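You operate a simulated robot arm through the tools that you are given. There is no shell and no other tool. Be economical: measure what you need, move in short steps, check, and stop when the job is done.

Carry out the task below with a simulated robot arm. There is one attempt and no reset: what you move stays moved.

TASK
Put one of the batteries from the top of the grey workbench on top of the grey carton.

It is judged by the outcome, as a careful person would: the job done as asked, and still so three seconds after it is handed in. It fails if anything else is knocked over, pushed out of place, dropped, spilled or broken.

THE ROBOT
A 6-joint arm with a two-finger parallel gripper, fixed in place. Base frame: the origin is at the foot of the arm, x ahead of it, y to its left, z up; the work surface is at about z = 0. Lengths are in mm, angles in degrees, forces in N, time in s.
With the tool pointing down near the work surface it reaches from about 140 to 580 mm from the base axis. Its first joint turns from -66.0 to 66.0 degrees. Payload 2.1 kg.
Tool frame: the origin (TCP) lies between the finger pads and is the grasp point; the fingertips stand 30 mm ahead of it; z points along the fingers, y is the line along which they close. The gripper opens to 94 mm. The fingers are 28 mm wide and 10 mm thick; the gripper's body (50 by 96 mm) begins 55 mm behind the TCP.
Orientation is told as [roll, pitch, yaw] about the base's x, y, z axes, in that order, counted from this pose: with the fingers straight down and closing along the base's y, the tool's x points along the base's -x, its y along +y and its z along -z.

THE INTERFACE
- The arm moves only by the tool arm_command. Its argument "series" is one flat list of numbers, 6 for each row, row after row: the shift along the tool's x, y, z in mm, then the turn, a rotation vector about the tool's x, y, z in rad. In form: [tx, ty, tz, rx, ry, rz, tx, ty, tz, rx, ry, rz, ...]. A call has 1 to 10 rows; each row is the pose to reach, as a shift and turn from the pose commanded when the call began, along the tool's axes at that moment. "fingers" is the closure, from 0 (fully open) to 1 (shut), set as the call begins (left out, the last holds). A row lasts 0.2 s, in which the tool goes at most 50 mm and 8.6 degrees; a call with a longer step from one row to the next is refused whole, and so is a gripper value outside its range. A pose out of reach is approached as far as the arm can. The call stops where the force on the tool passes 40 N (or 10 N more than at its start, if that is more) or the arm is blocked; 0.2 s more then pass. The fingers move at their own pace (about 72 mm/s each) and stop on an object; they squeeze with about 35 N. The grip force told is the motor's: it shows also when the fingers shut on nothing. Time passes only in rows, and 0.2 s behind the last, so rows that repeat a pose let the fingers close. It gives the time, the measured TCP pose, the force on the tool (base axes), the opening and the grip force at its end, in the units of the frame above (readings bear some noise), and new pictures: "show" is both (left out), scene, wrist or none.
- Cameras (640 x 400 px; columns grow to the right, rows downward): "scene" is fixed at [60.6, -384.7, 478.8]; the picture's right is [0.75, -0.66, 0.00], its down [-0.44, -0.50, -0.75] and it looks along [0.50, 0.56, -0.66] (base axes); focal length 264 px, centre (320, 200). "wrist" rides on the gripper at [-37, 0, -58] in the tool frame; the picture's right is [0.00, -1.00, 0.00], its down [0.97, 0.00, -0.24] and it looks along [0.24, 0.00, 0.97] (tool axes); focal length 218 px, centre (320, 200).
- measure_at(camera, pixels): for up to 12 pixels [column, row] of the newest picture of that camera ("zoom" is the newest enlarged one), the place [x, y, z] in the base frame of the surface seen there, good to about 3 mm, but the place of the scene camera against the robot may be out by one fixed shift of up to 12 mm in any direction. No time passes.
- inspect(camera, box): a new picture of the part [left, top, right, bottom] of that camera's present view, enlarged. No time passes.
- sign_off(): hands the job in; it is judged then, once.

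Work in short steps. Measure before you move; look again where a grasp or a placing could have gone wrong, and mend it. You have 60 turns and 120 pictures in all, the two below and enlarged ones among them. Open the gripper and draw the arm clear of the work before you hand the job in, unless the task says otherwise; then end with one line.

The tools are called after "Emit:" as name(argument=value, ...) on one line, values as JSON. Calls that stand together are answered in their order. arm_command: Moves the arm, as the interface text tells. Its arguments: {"type":"object","properties":{"series":{"type":"array"},"fingers":{"type":"number"},"show":{"type":"string","enum":["both","scene","wrist","none"]}},"required":["series"]} The other tools are called the same way: measure_at (camera, pixels) gives the place of the surface under pixels of a picture; inspect (camera, box) takes an enlarged picture of a part of a camera's view; sign_off () hands the job in.

At the start:

```text
time_s: 0.0
tcp_pos: [279.3, -177.7, 300.7]
tcp_rot: [-0.1, 0.0, -0.1]
contact_force: [0.5, 0.4, 0.1]
grip_width: 94.2
gripper_force: 0.1
```

scene: 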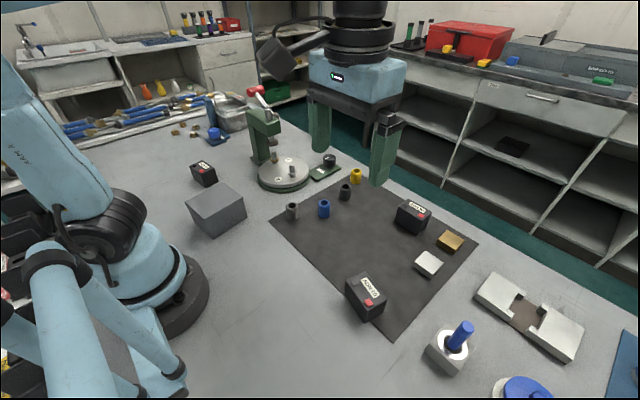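
wrist: 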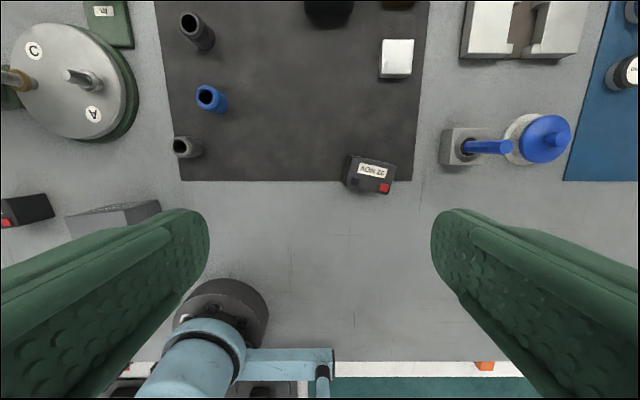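

I'll enlarge the views of the battery-like black boxes and the grey carton to see what they are.

Emit:
inspect(camera="scene", box=[160, 140, 320, 240])

Emit:
inspect(camera="scene", box=[320, 190, 480, 340])

Emit:
measure_at(camera="scene", pixels=[[203, 167], [193, 172], [207, 185], [187, 203], [217, 185], [246, 208], [213, 222], [215, 203], [365, 287], [348, 284], [368, 320], [386, 298]])

Emit:
measure_at(camera="wrist", pixels=[[350, 157], [393, 164], [388, 192], [345, 184], [370, 175], [110, 208], [70, 216], [158, 201], [100, 225], [300, 250]])

```text
4.00 times, centred on (240, 190) of scene
```

zoom: 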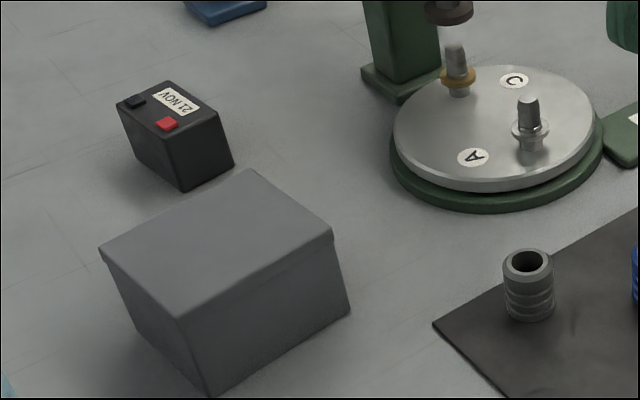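

```text
2.67 times, centred on (400, 265) of scene
```

zoom: 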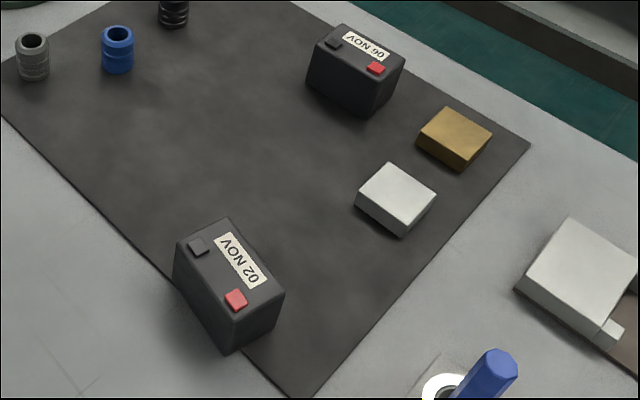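

```text
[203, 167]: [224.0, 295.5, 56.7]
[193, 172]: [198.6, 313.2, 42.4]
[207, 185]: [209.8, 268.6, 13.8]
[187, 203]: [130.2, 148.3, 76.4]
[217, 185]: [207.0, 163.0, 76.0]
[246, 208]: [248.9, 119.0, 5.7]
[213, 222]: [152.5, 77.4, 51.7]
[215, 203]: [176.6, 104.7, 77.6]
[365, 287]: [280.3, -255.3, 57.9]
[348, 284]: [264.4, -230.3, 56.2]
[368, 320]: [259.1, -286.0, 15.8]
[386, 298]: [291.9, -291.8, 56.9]
```

```text
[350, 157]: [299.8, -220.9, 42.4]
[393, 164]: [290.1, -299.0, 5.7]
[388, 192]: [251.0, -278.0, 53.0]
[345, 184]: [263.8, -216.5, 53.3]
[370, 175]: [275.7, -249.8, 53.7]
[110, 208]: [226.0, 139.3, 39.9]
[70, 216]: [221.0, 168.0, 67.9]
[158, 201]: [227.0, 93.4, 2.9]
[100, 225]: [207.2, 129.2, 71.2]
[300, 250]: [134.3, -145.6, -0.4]
```

The 21 NOV battery stands on the bare bench behind the carton. I'll check the heights of the tall press and carton before passing over at z 300.

Emit:
measure_at(camera="scene", pixels=[[257, 92], [262, 115], [263, 150], [285, 170], [260, 182], [226, 110], [214, 133], [280, 60], [258, 75]])

Emit:
arm_command(series=[10, 45, 0, 0, 0, 0, 20, 90, 0, 0, 0, 0, 30, 135, 0, 0, 0, 0, 40, 180, 0, 0, 0, 0], show="both")

```text
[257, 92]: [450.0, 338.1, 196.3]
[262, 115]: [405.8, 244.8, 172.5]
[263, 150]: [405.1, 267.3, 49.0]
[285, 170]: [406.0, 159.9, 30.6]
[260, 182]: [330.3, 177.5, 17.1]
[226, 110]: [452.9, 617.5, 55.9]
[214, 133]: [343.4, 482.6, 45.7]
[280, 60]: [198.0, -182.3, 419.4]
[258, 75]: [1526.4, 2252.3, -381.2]
```

```text
time_s: 1.0
tcp_pos: [239.2, 2.9, 299.9]
tcp_rot: [-0.2, -0.1, -0.1]
contact_force: [-0.6, 0.0, 0.1]
grip_width: 94.0
gripper_force: 0.0
```

scene: 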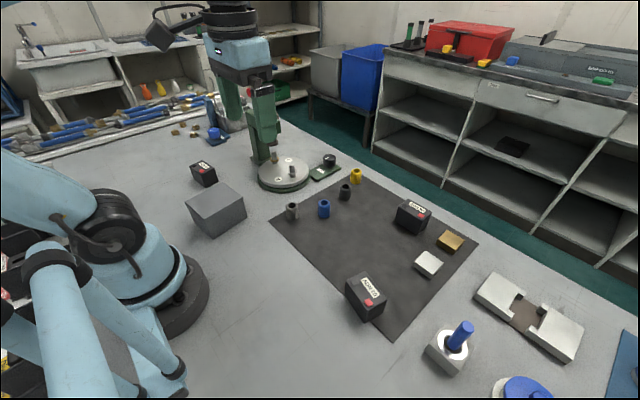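
wrist: 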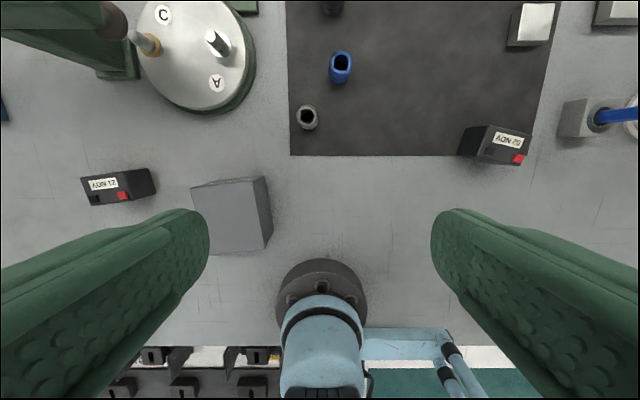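

The path is clear: the press top is about z 200 at x≥400. I continue to y≈220 for a view from above the 21 NOV battery, which is now at wrist (118,186).

Emit:
arm_command(series=[0, 45, 0, 0, 0, 0, 0, 90, 0, 0, 0, 0, 0, 135, 0, 0, 0, 0, 0, 180, 0, 0, 0, 0, 0, 215, 0, 0, 0, 0, 0, 215, 0, 0, 0, 0], show="wrist")

```text
time_s: 2.4
tcp_pos: [238.1, 217.4, 298.4]
tcp_rot: [-0.1, 0.0, -0.1]
contact_force: [0.1, 0.4, 0.1]
grip_width: 94.0
gripper_force: 0.1
```

wrist: 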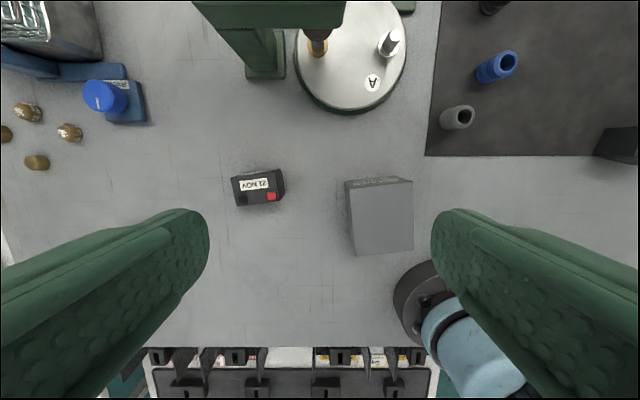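

The battery is at wrist (257,188) and the carton top at (382,220). I enlarge both and measure.

Emit:
inspect(camera="wrist", box=[220, 150, 430, 280])

```text
3.05 times, centred on (325, 215) of wrist
```

zoom: 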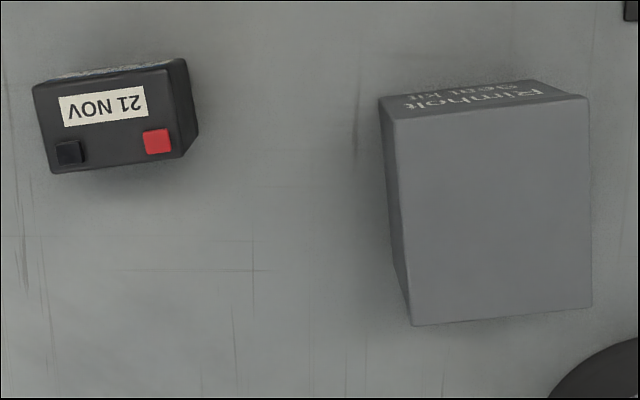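

Emit:
measure_at(camera="zoom", pixels=[[40, 92], [162, 72], [178, 153], [54, 168], [105, 125], [68, 153], [157, 141], [393, 122], [582, 103], [586, 303], [416, 320], [490, 215]])

```text
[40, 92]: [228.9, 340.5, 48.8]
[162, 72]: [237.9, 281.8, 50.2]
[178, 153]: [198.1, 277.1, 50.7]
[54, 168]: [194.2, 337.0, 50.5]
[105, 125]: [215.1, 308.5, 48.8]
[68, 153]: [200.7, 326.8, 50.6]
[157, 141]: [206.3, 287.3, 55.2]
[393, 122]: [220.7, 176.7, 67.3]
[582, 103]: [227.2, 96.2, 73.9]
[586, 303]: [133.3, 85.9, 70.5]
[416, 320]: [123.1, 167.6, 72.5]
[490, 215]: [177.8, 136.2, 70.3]
```

The battery top is centred near (215, 309, 50), about 62×40, with its long axis turned about 6° from y. The carton top is centred near (177, 131), z≈71. I'll grip the battery lengthwise, so I turn by 6° and hover at z≈120.

Emit:
arm_command(series=[12, 45, 0, 0, 0, -0.05, 23, 91.6, 0, 0, 0, -0.108, 23, 91.6, 45, 0, 0, -0.108, 23, 91.6, 90, 0, 0, -0.108, 23, 91.6, 135, 0, 0, -0.108, 23, 91.6, 178, 0, 0, -0.108, 23, 91.6, 178, 0, 0, -0.108], show="both")

```text
time_s: 4.0
tcp_pos: [215.4, 307.5, 121.7]
tcp_rot: [-0.1, -0.1, 6.2]
contact_force: [-0.1, 0.3, 0.5]
grip_width: 93.9
gripper_force: 0.0
```

scene: 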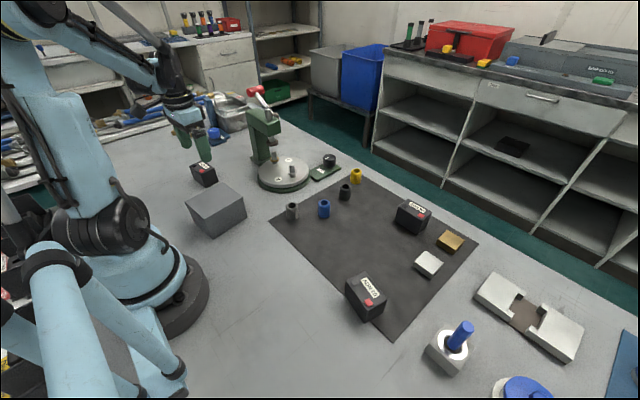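
wrist: 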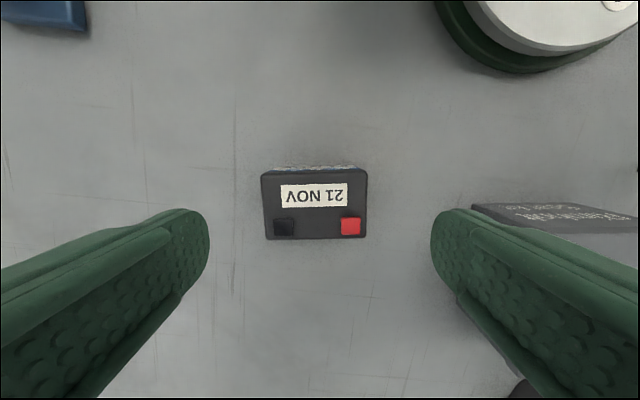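

The view is well aligned: the battery spans columns 262–367 and sits square. I re-measure its corners for a final correction.

Emit:
measure_at(camera="wrist", pixels=[[264, 176], [365, 173], [364, 235], [268, 237], [315, 212]])

```text
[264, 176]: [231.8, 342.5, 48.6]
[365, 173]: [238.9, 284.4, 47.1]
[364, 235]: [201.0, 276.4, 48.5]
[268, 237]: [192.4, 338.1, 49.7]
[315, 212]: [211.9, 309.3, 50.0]
```

The centre is (216, 310), so I descend to TCP z≈37, with the tips about 7 mm above the bench.

Emit:
arm_command(series=[0, 2.5, 30, 0, 0, 0, 0, 2.5, 60, 0, 0, 0, 0, 2.5, 75, 0, 0, 0, 0, 2.5, 85, 0, 0, 0, 0, 2.5, 85, 0, 0, 0], show="wrist")

```text
time_s: 5.2
tcp_pos: [215.2, 309.4, 36.8]
tcp_rot: [-0.2, 0.0, 6.2]
contact_force: [0.3, 0.5, 0.5]
grip_width: 94.0
gripper_force: 0.1
```

wrist: 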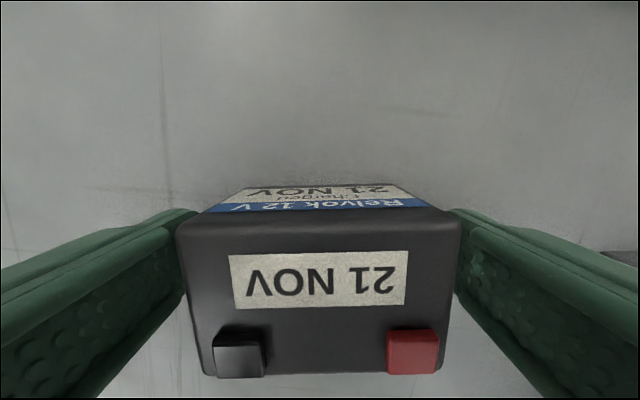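

No contact, and the battery lies between the fingers. I close on it.

Emit:
arm_command(series=[0, 2, 0, 0, 0, 0, 0, 0, 0, 0, 0, 0, 0, 0, 0, 0, 0, 0, 0, 0, 0, 0, 0, 0], fingers=1, show="wrist")

```text
time_s: 6.2
tcp_pos: [216.6, 309.4, 38.0]
tcp_rot: [-0.1, 0.1, 6.2]
contact_force: [0.0, 2.8, 3.1]
grip_width: 70.6
gripper_force: 35.2
```

wrist: 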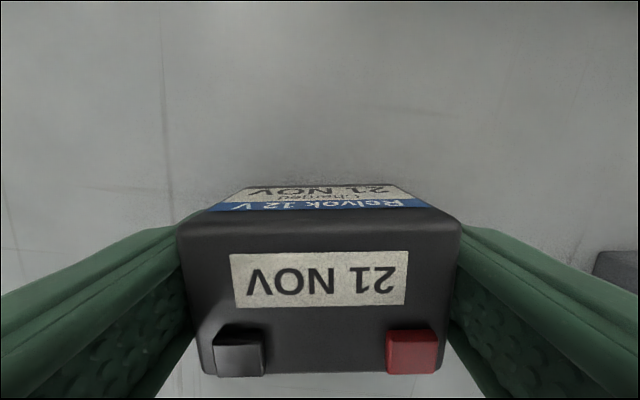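

It's gripped, at width 70.6 and 35 N. I lift it slowly by 110 mm.

Emit:
arm_command(series=[0, 0, -10, 0, 0, 0, 0, 0, -30, 0, 0, 0, 0, 0, -55, 0, 0, 0, 0, 0, -80, 0, 0, 0, 0, 0, -110, 0, 0, 0, 0, 0, -110, 0, 0, 0], show="both")

```text
time_s: 7.6
tcp_pos: [215.1, 311.2, 146.6]
tcp_rot: [-0.1, 0.1, 6.2]
contact_force: [-1.0, 0.1, -3.7]
grip_width: 70.4
gripper_force: 34.7
```

scene: 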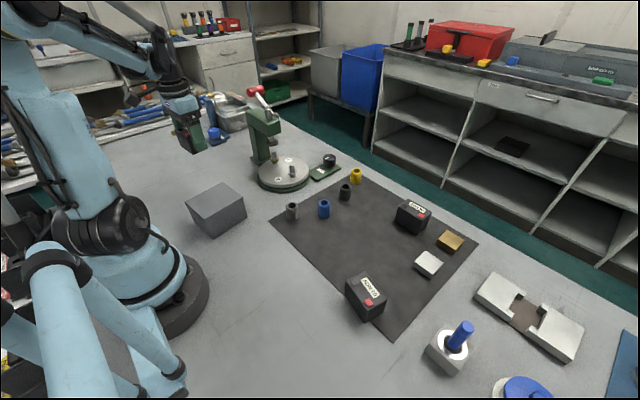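
wrist: 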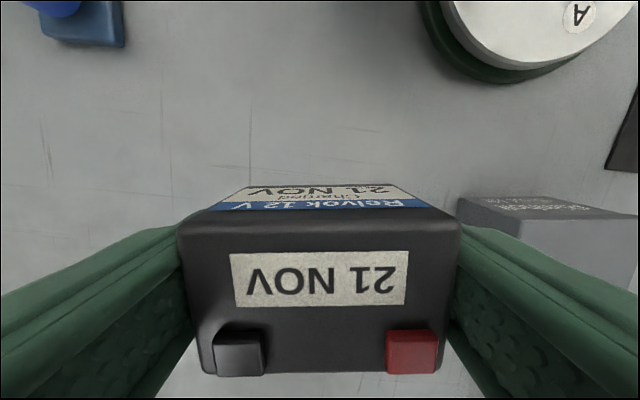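

The lift is good, with the battery bottom at about z 109. I carry it over to the carton centre (177, 131); the carton's yaw of about 5° matches the battery's.

Emit:
arm_command(series=[7, -20, -10, 0, 0, 0, 17, -50, -10, 0, 0, 0, 28, -85, -10, 0, 0, 0, 40, -120, -10, 0, 0, 0, 50, -150, -10, 0, 0, 0, 57.3, -174.5, -10, 0, 0, 0, 57.3, -174.5, -10, 0, 0, 0], show="both")

```text
time_s: 9.2
tcp_pos: [177.4, 130.1, 156.6]
tcp_rot: [-0.1, -0.1, 6.1]
contact_force: [-0.3, 1.0, -4.1]
grip_width: 70.5
gripper_force: 34.6
```

scene: 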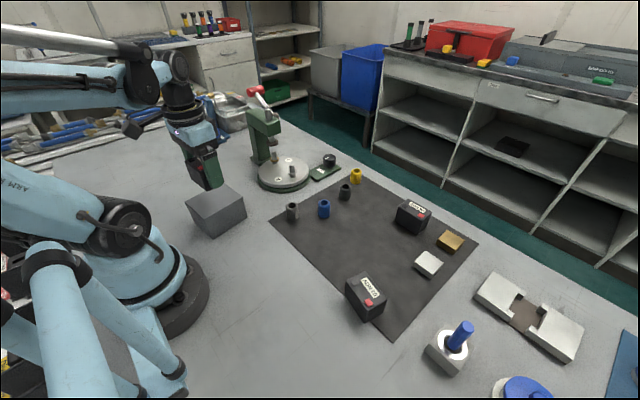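
wrist: 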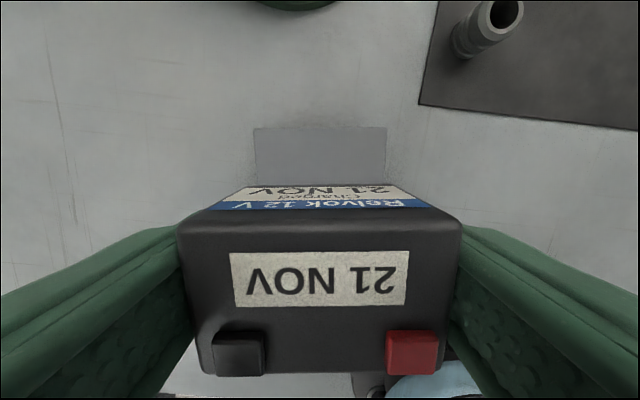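

The carton is centred under the battery, spanning columns 254–387. I measure its visible edge to confirm x and height.

Emit:
measure_at(camera="wrist", pixels=[[257, 132], [383, 131], [320, 132], [320, 160], [290, 165], [350, 165], [320, 215], [320, 360]])

```text
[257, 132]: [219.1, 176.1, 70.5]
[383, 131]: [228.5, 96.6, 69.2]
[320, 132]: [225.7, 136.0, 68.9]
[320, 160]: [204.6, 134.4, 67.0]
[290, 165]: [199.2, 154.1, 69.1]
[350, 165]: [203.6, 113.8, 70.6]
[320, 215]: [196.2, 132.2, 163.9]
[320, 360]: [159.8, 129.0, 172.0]
```

The carton top is at z≈70, so contact is expected at TCP z≈107. I lower to about 112 first.

Emit:
arm_command(series=[0, 1, 15, 0, 0, 0, 0, 1, 30, 0, 0, 0, 0, 1, 40, 0, 0, 0, 0, 1, 45, 0, 0, 0, 0, 1, 45, 0, 0, 0], show="scene")

Emit:
inspect(camera="scene", box=[150, 130, 290, 240])

```text
time_s: 10.4
tcp_pos: [176.8, 131.4, 112.3]
tcp_rot: [-0.2, 0.1, 6.3]
contact_force: [0.7, -0.2, -3.9]
grip_width: 70.1
gripper_force: 34.5
```

scene: 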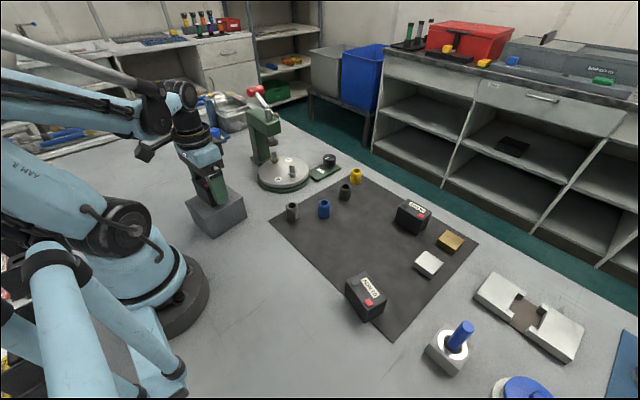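

```text
3.64 times, centred on (220, 185) of scene
```

zoom: 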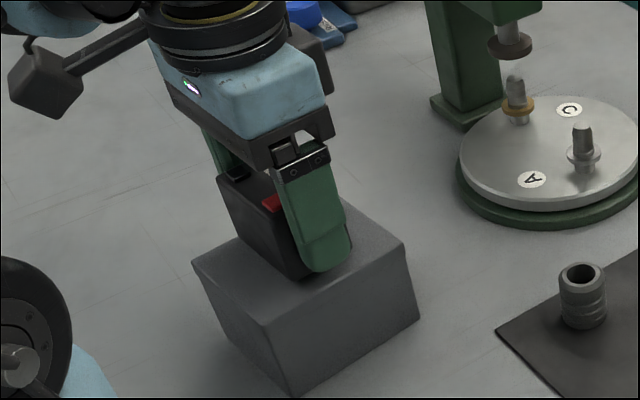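

The battery sits just above the carton and is still unsupported (−3.9 N). I creep down 1 mm at a time.

Emit:
arm_command(series=[0, 0, 1, 0, 0, 0, 0, 0, 2, 0, 0, 0, 0, 0, 3, 0, 0, 0, 0, 0, 3, 0, 0, 0], show="none")

```text
time_s: 11.4
tcp_pos: [177.9, 132.6, 109.7]
tcp_rot: [-0.1, -0.1, 6.2]
contact_force: [-0.4, 0.3, -2.5]
grip_width: 70.3
gripper_force: 35.1
```

Emit:
arm_command(series=[0, 0, 1, 0, 0, 0, 0, 0, 1, 0, 0, 0], show="none")

```text
time_s: 12.0
tcp_pos: [177.3, 132.5, 108.3]
tcp_rot: [-0.1, 0.0, 6.2]
contact_force: [0.3, -0.4, -3.3]
grip_width: 70.1
gripper_force: 35.2
```

Emit:
arm_command(series=[0, 0, 1, 0, 0, 0, 0, 0, 1, 0, 0, 0], show="none")

```text
time_s: 12.6
tcp_pos: [178.4, 131.5, 108.7]
tcp_rot: [-0.1, 0.0, 6.2]
contact_force: [0.2, -1.0, -3.7]
grip_width: 70.2
gripper_force: 35.0
```

Emit:
arm_command(series=[0, 0, 1, 0, 0, 0, 0, 0, 1, 0, 0, 0], show="none")

```text
time_s: 13.2
tcp_pos: [177.5, 133.0, 107.0]
tcp_rot: [-0.1, 0.1, 6.1]
contact_force: [-0.3, -0.3, -4.0]
grip_width: 70.5
gripper_force: 35.1
```

Emit:
arm_command(series=[0, 0, 1, 0, 0, 0, 0, 0, 1, 0, 0, 0], show="none")

Emit:
inspect(camera="scene", box=[185, 150, 265, 210])

```text
time_s: 13.8
tcp_pos: [177.8, 131.9, 106.2]
tcp_rot: [-0.1, 0.1, 6.2]
contact_force: [-5.8, -1.0, 25.7]
grip_width: 70.2
gripper_force: 34.8
```

```text
6.67 times, centred on (225, 180) of scene
```

zoom: 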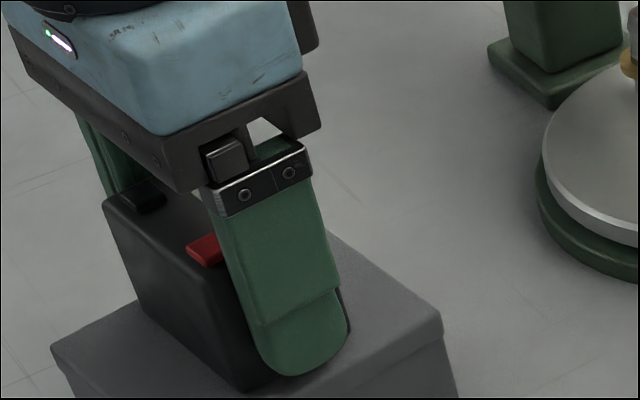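

Contact is made (25.7 N upward), so the battery is seated. I ease up half a millimetre and open.

Emit:
arm_command(series=[0, 0, -0.6, 0, 0, 0, 0, 0, -0.6, 0, 0, 0], show="none")

Emit:
arm_command(series=[0, 0, 0, 0, 0, 0, 0, 0, 0, 0, 0, 0, 0, 0, 0, 0, 0, 0], fingers=0, show="wrist")

```text
time_s: 14.4
tcp_pos: [177.4, 132.4, 106.7]
tcp_rot: [0.0, -0.1, 6.2]
contact_force: [-3.6, 2.7, 23.2]
grip_width: 70.4
gripper_force: 34.4
```

```text
time_s: 15.2
tcp_pos: [177.6, 131.1, 105.6]
tcp_rot: [-0.1, 0.0, 6.2]
contact_force: [-0.4, 0.3, -0.6]
grip_width: 93.9
gripper_force: 0.1
```

wrist: 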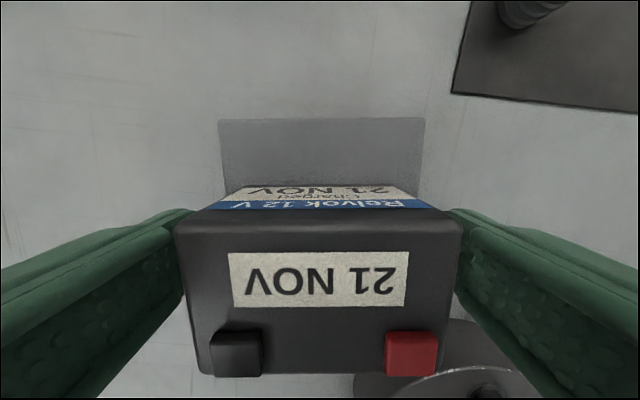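

The fingers are clear of the battery and it stands level. I go straight up, then out.

Emit:
arm_command(series=[0, 0, -15, 0, 0, 0, 0, 0, -40, 0, 0, 0, 0, 0, -80, 0, 0, 0, 0, 0, -125, 0, 0, 0, 0, 0, -170, 0, 0, 0, -30, -30, -190, 0, 0, 0, -60, -65, -190, 0, 0, 0, -60, -110, -190, 0, 0, 0, -60, -150, -190, 0, 0, 0, -60, -150, -190, 0, 0, 0], show="both")

Emit:
inspect(camera="scene", box=[150, 130, 290, 240])

```text
time_s: 17.4
tcp_pos: [251.2, -10.5, 295.6]
tcp_rot: [-0.2, 0.0, 6.2]
contact_force: [0.7, -1.0, 0.1]
grip_width: 94.1
gripper_force: 0.1
```

scene: 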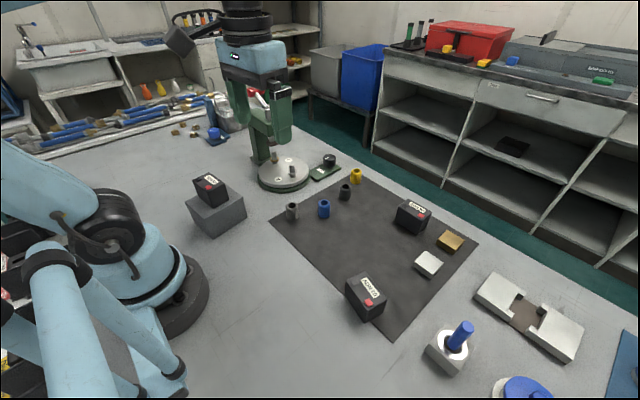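
wrist: 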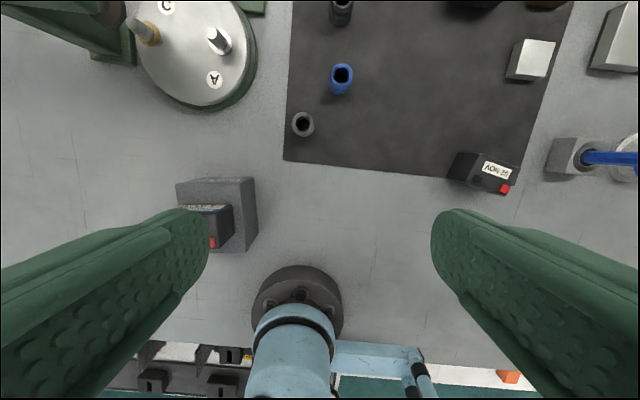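

```text
3.64 times, centred on (220, 185) of scene
```

zoom: 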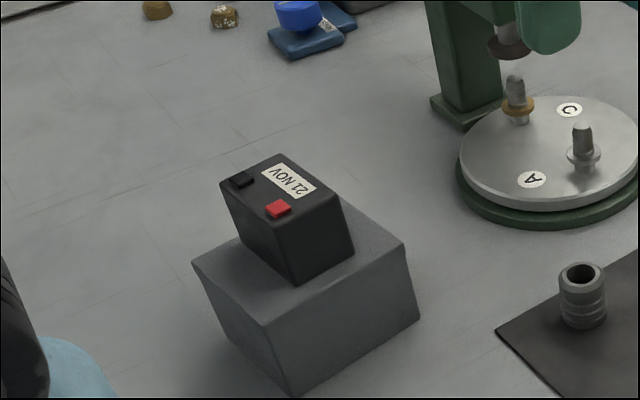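

The battery stands upright, centred on the carton. Nothing else has moved, the gripper is open, and the arm is clear.

Emit:
sign_off()

```text
The job is handed in.
```

The 21 NOV battery from the workbench is now standing upright in the middle of the grey carton's top, and nothing else was moved.
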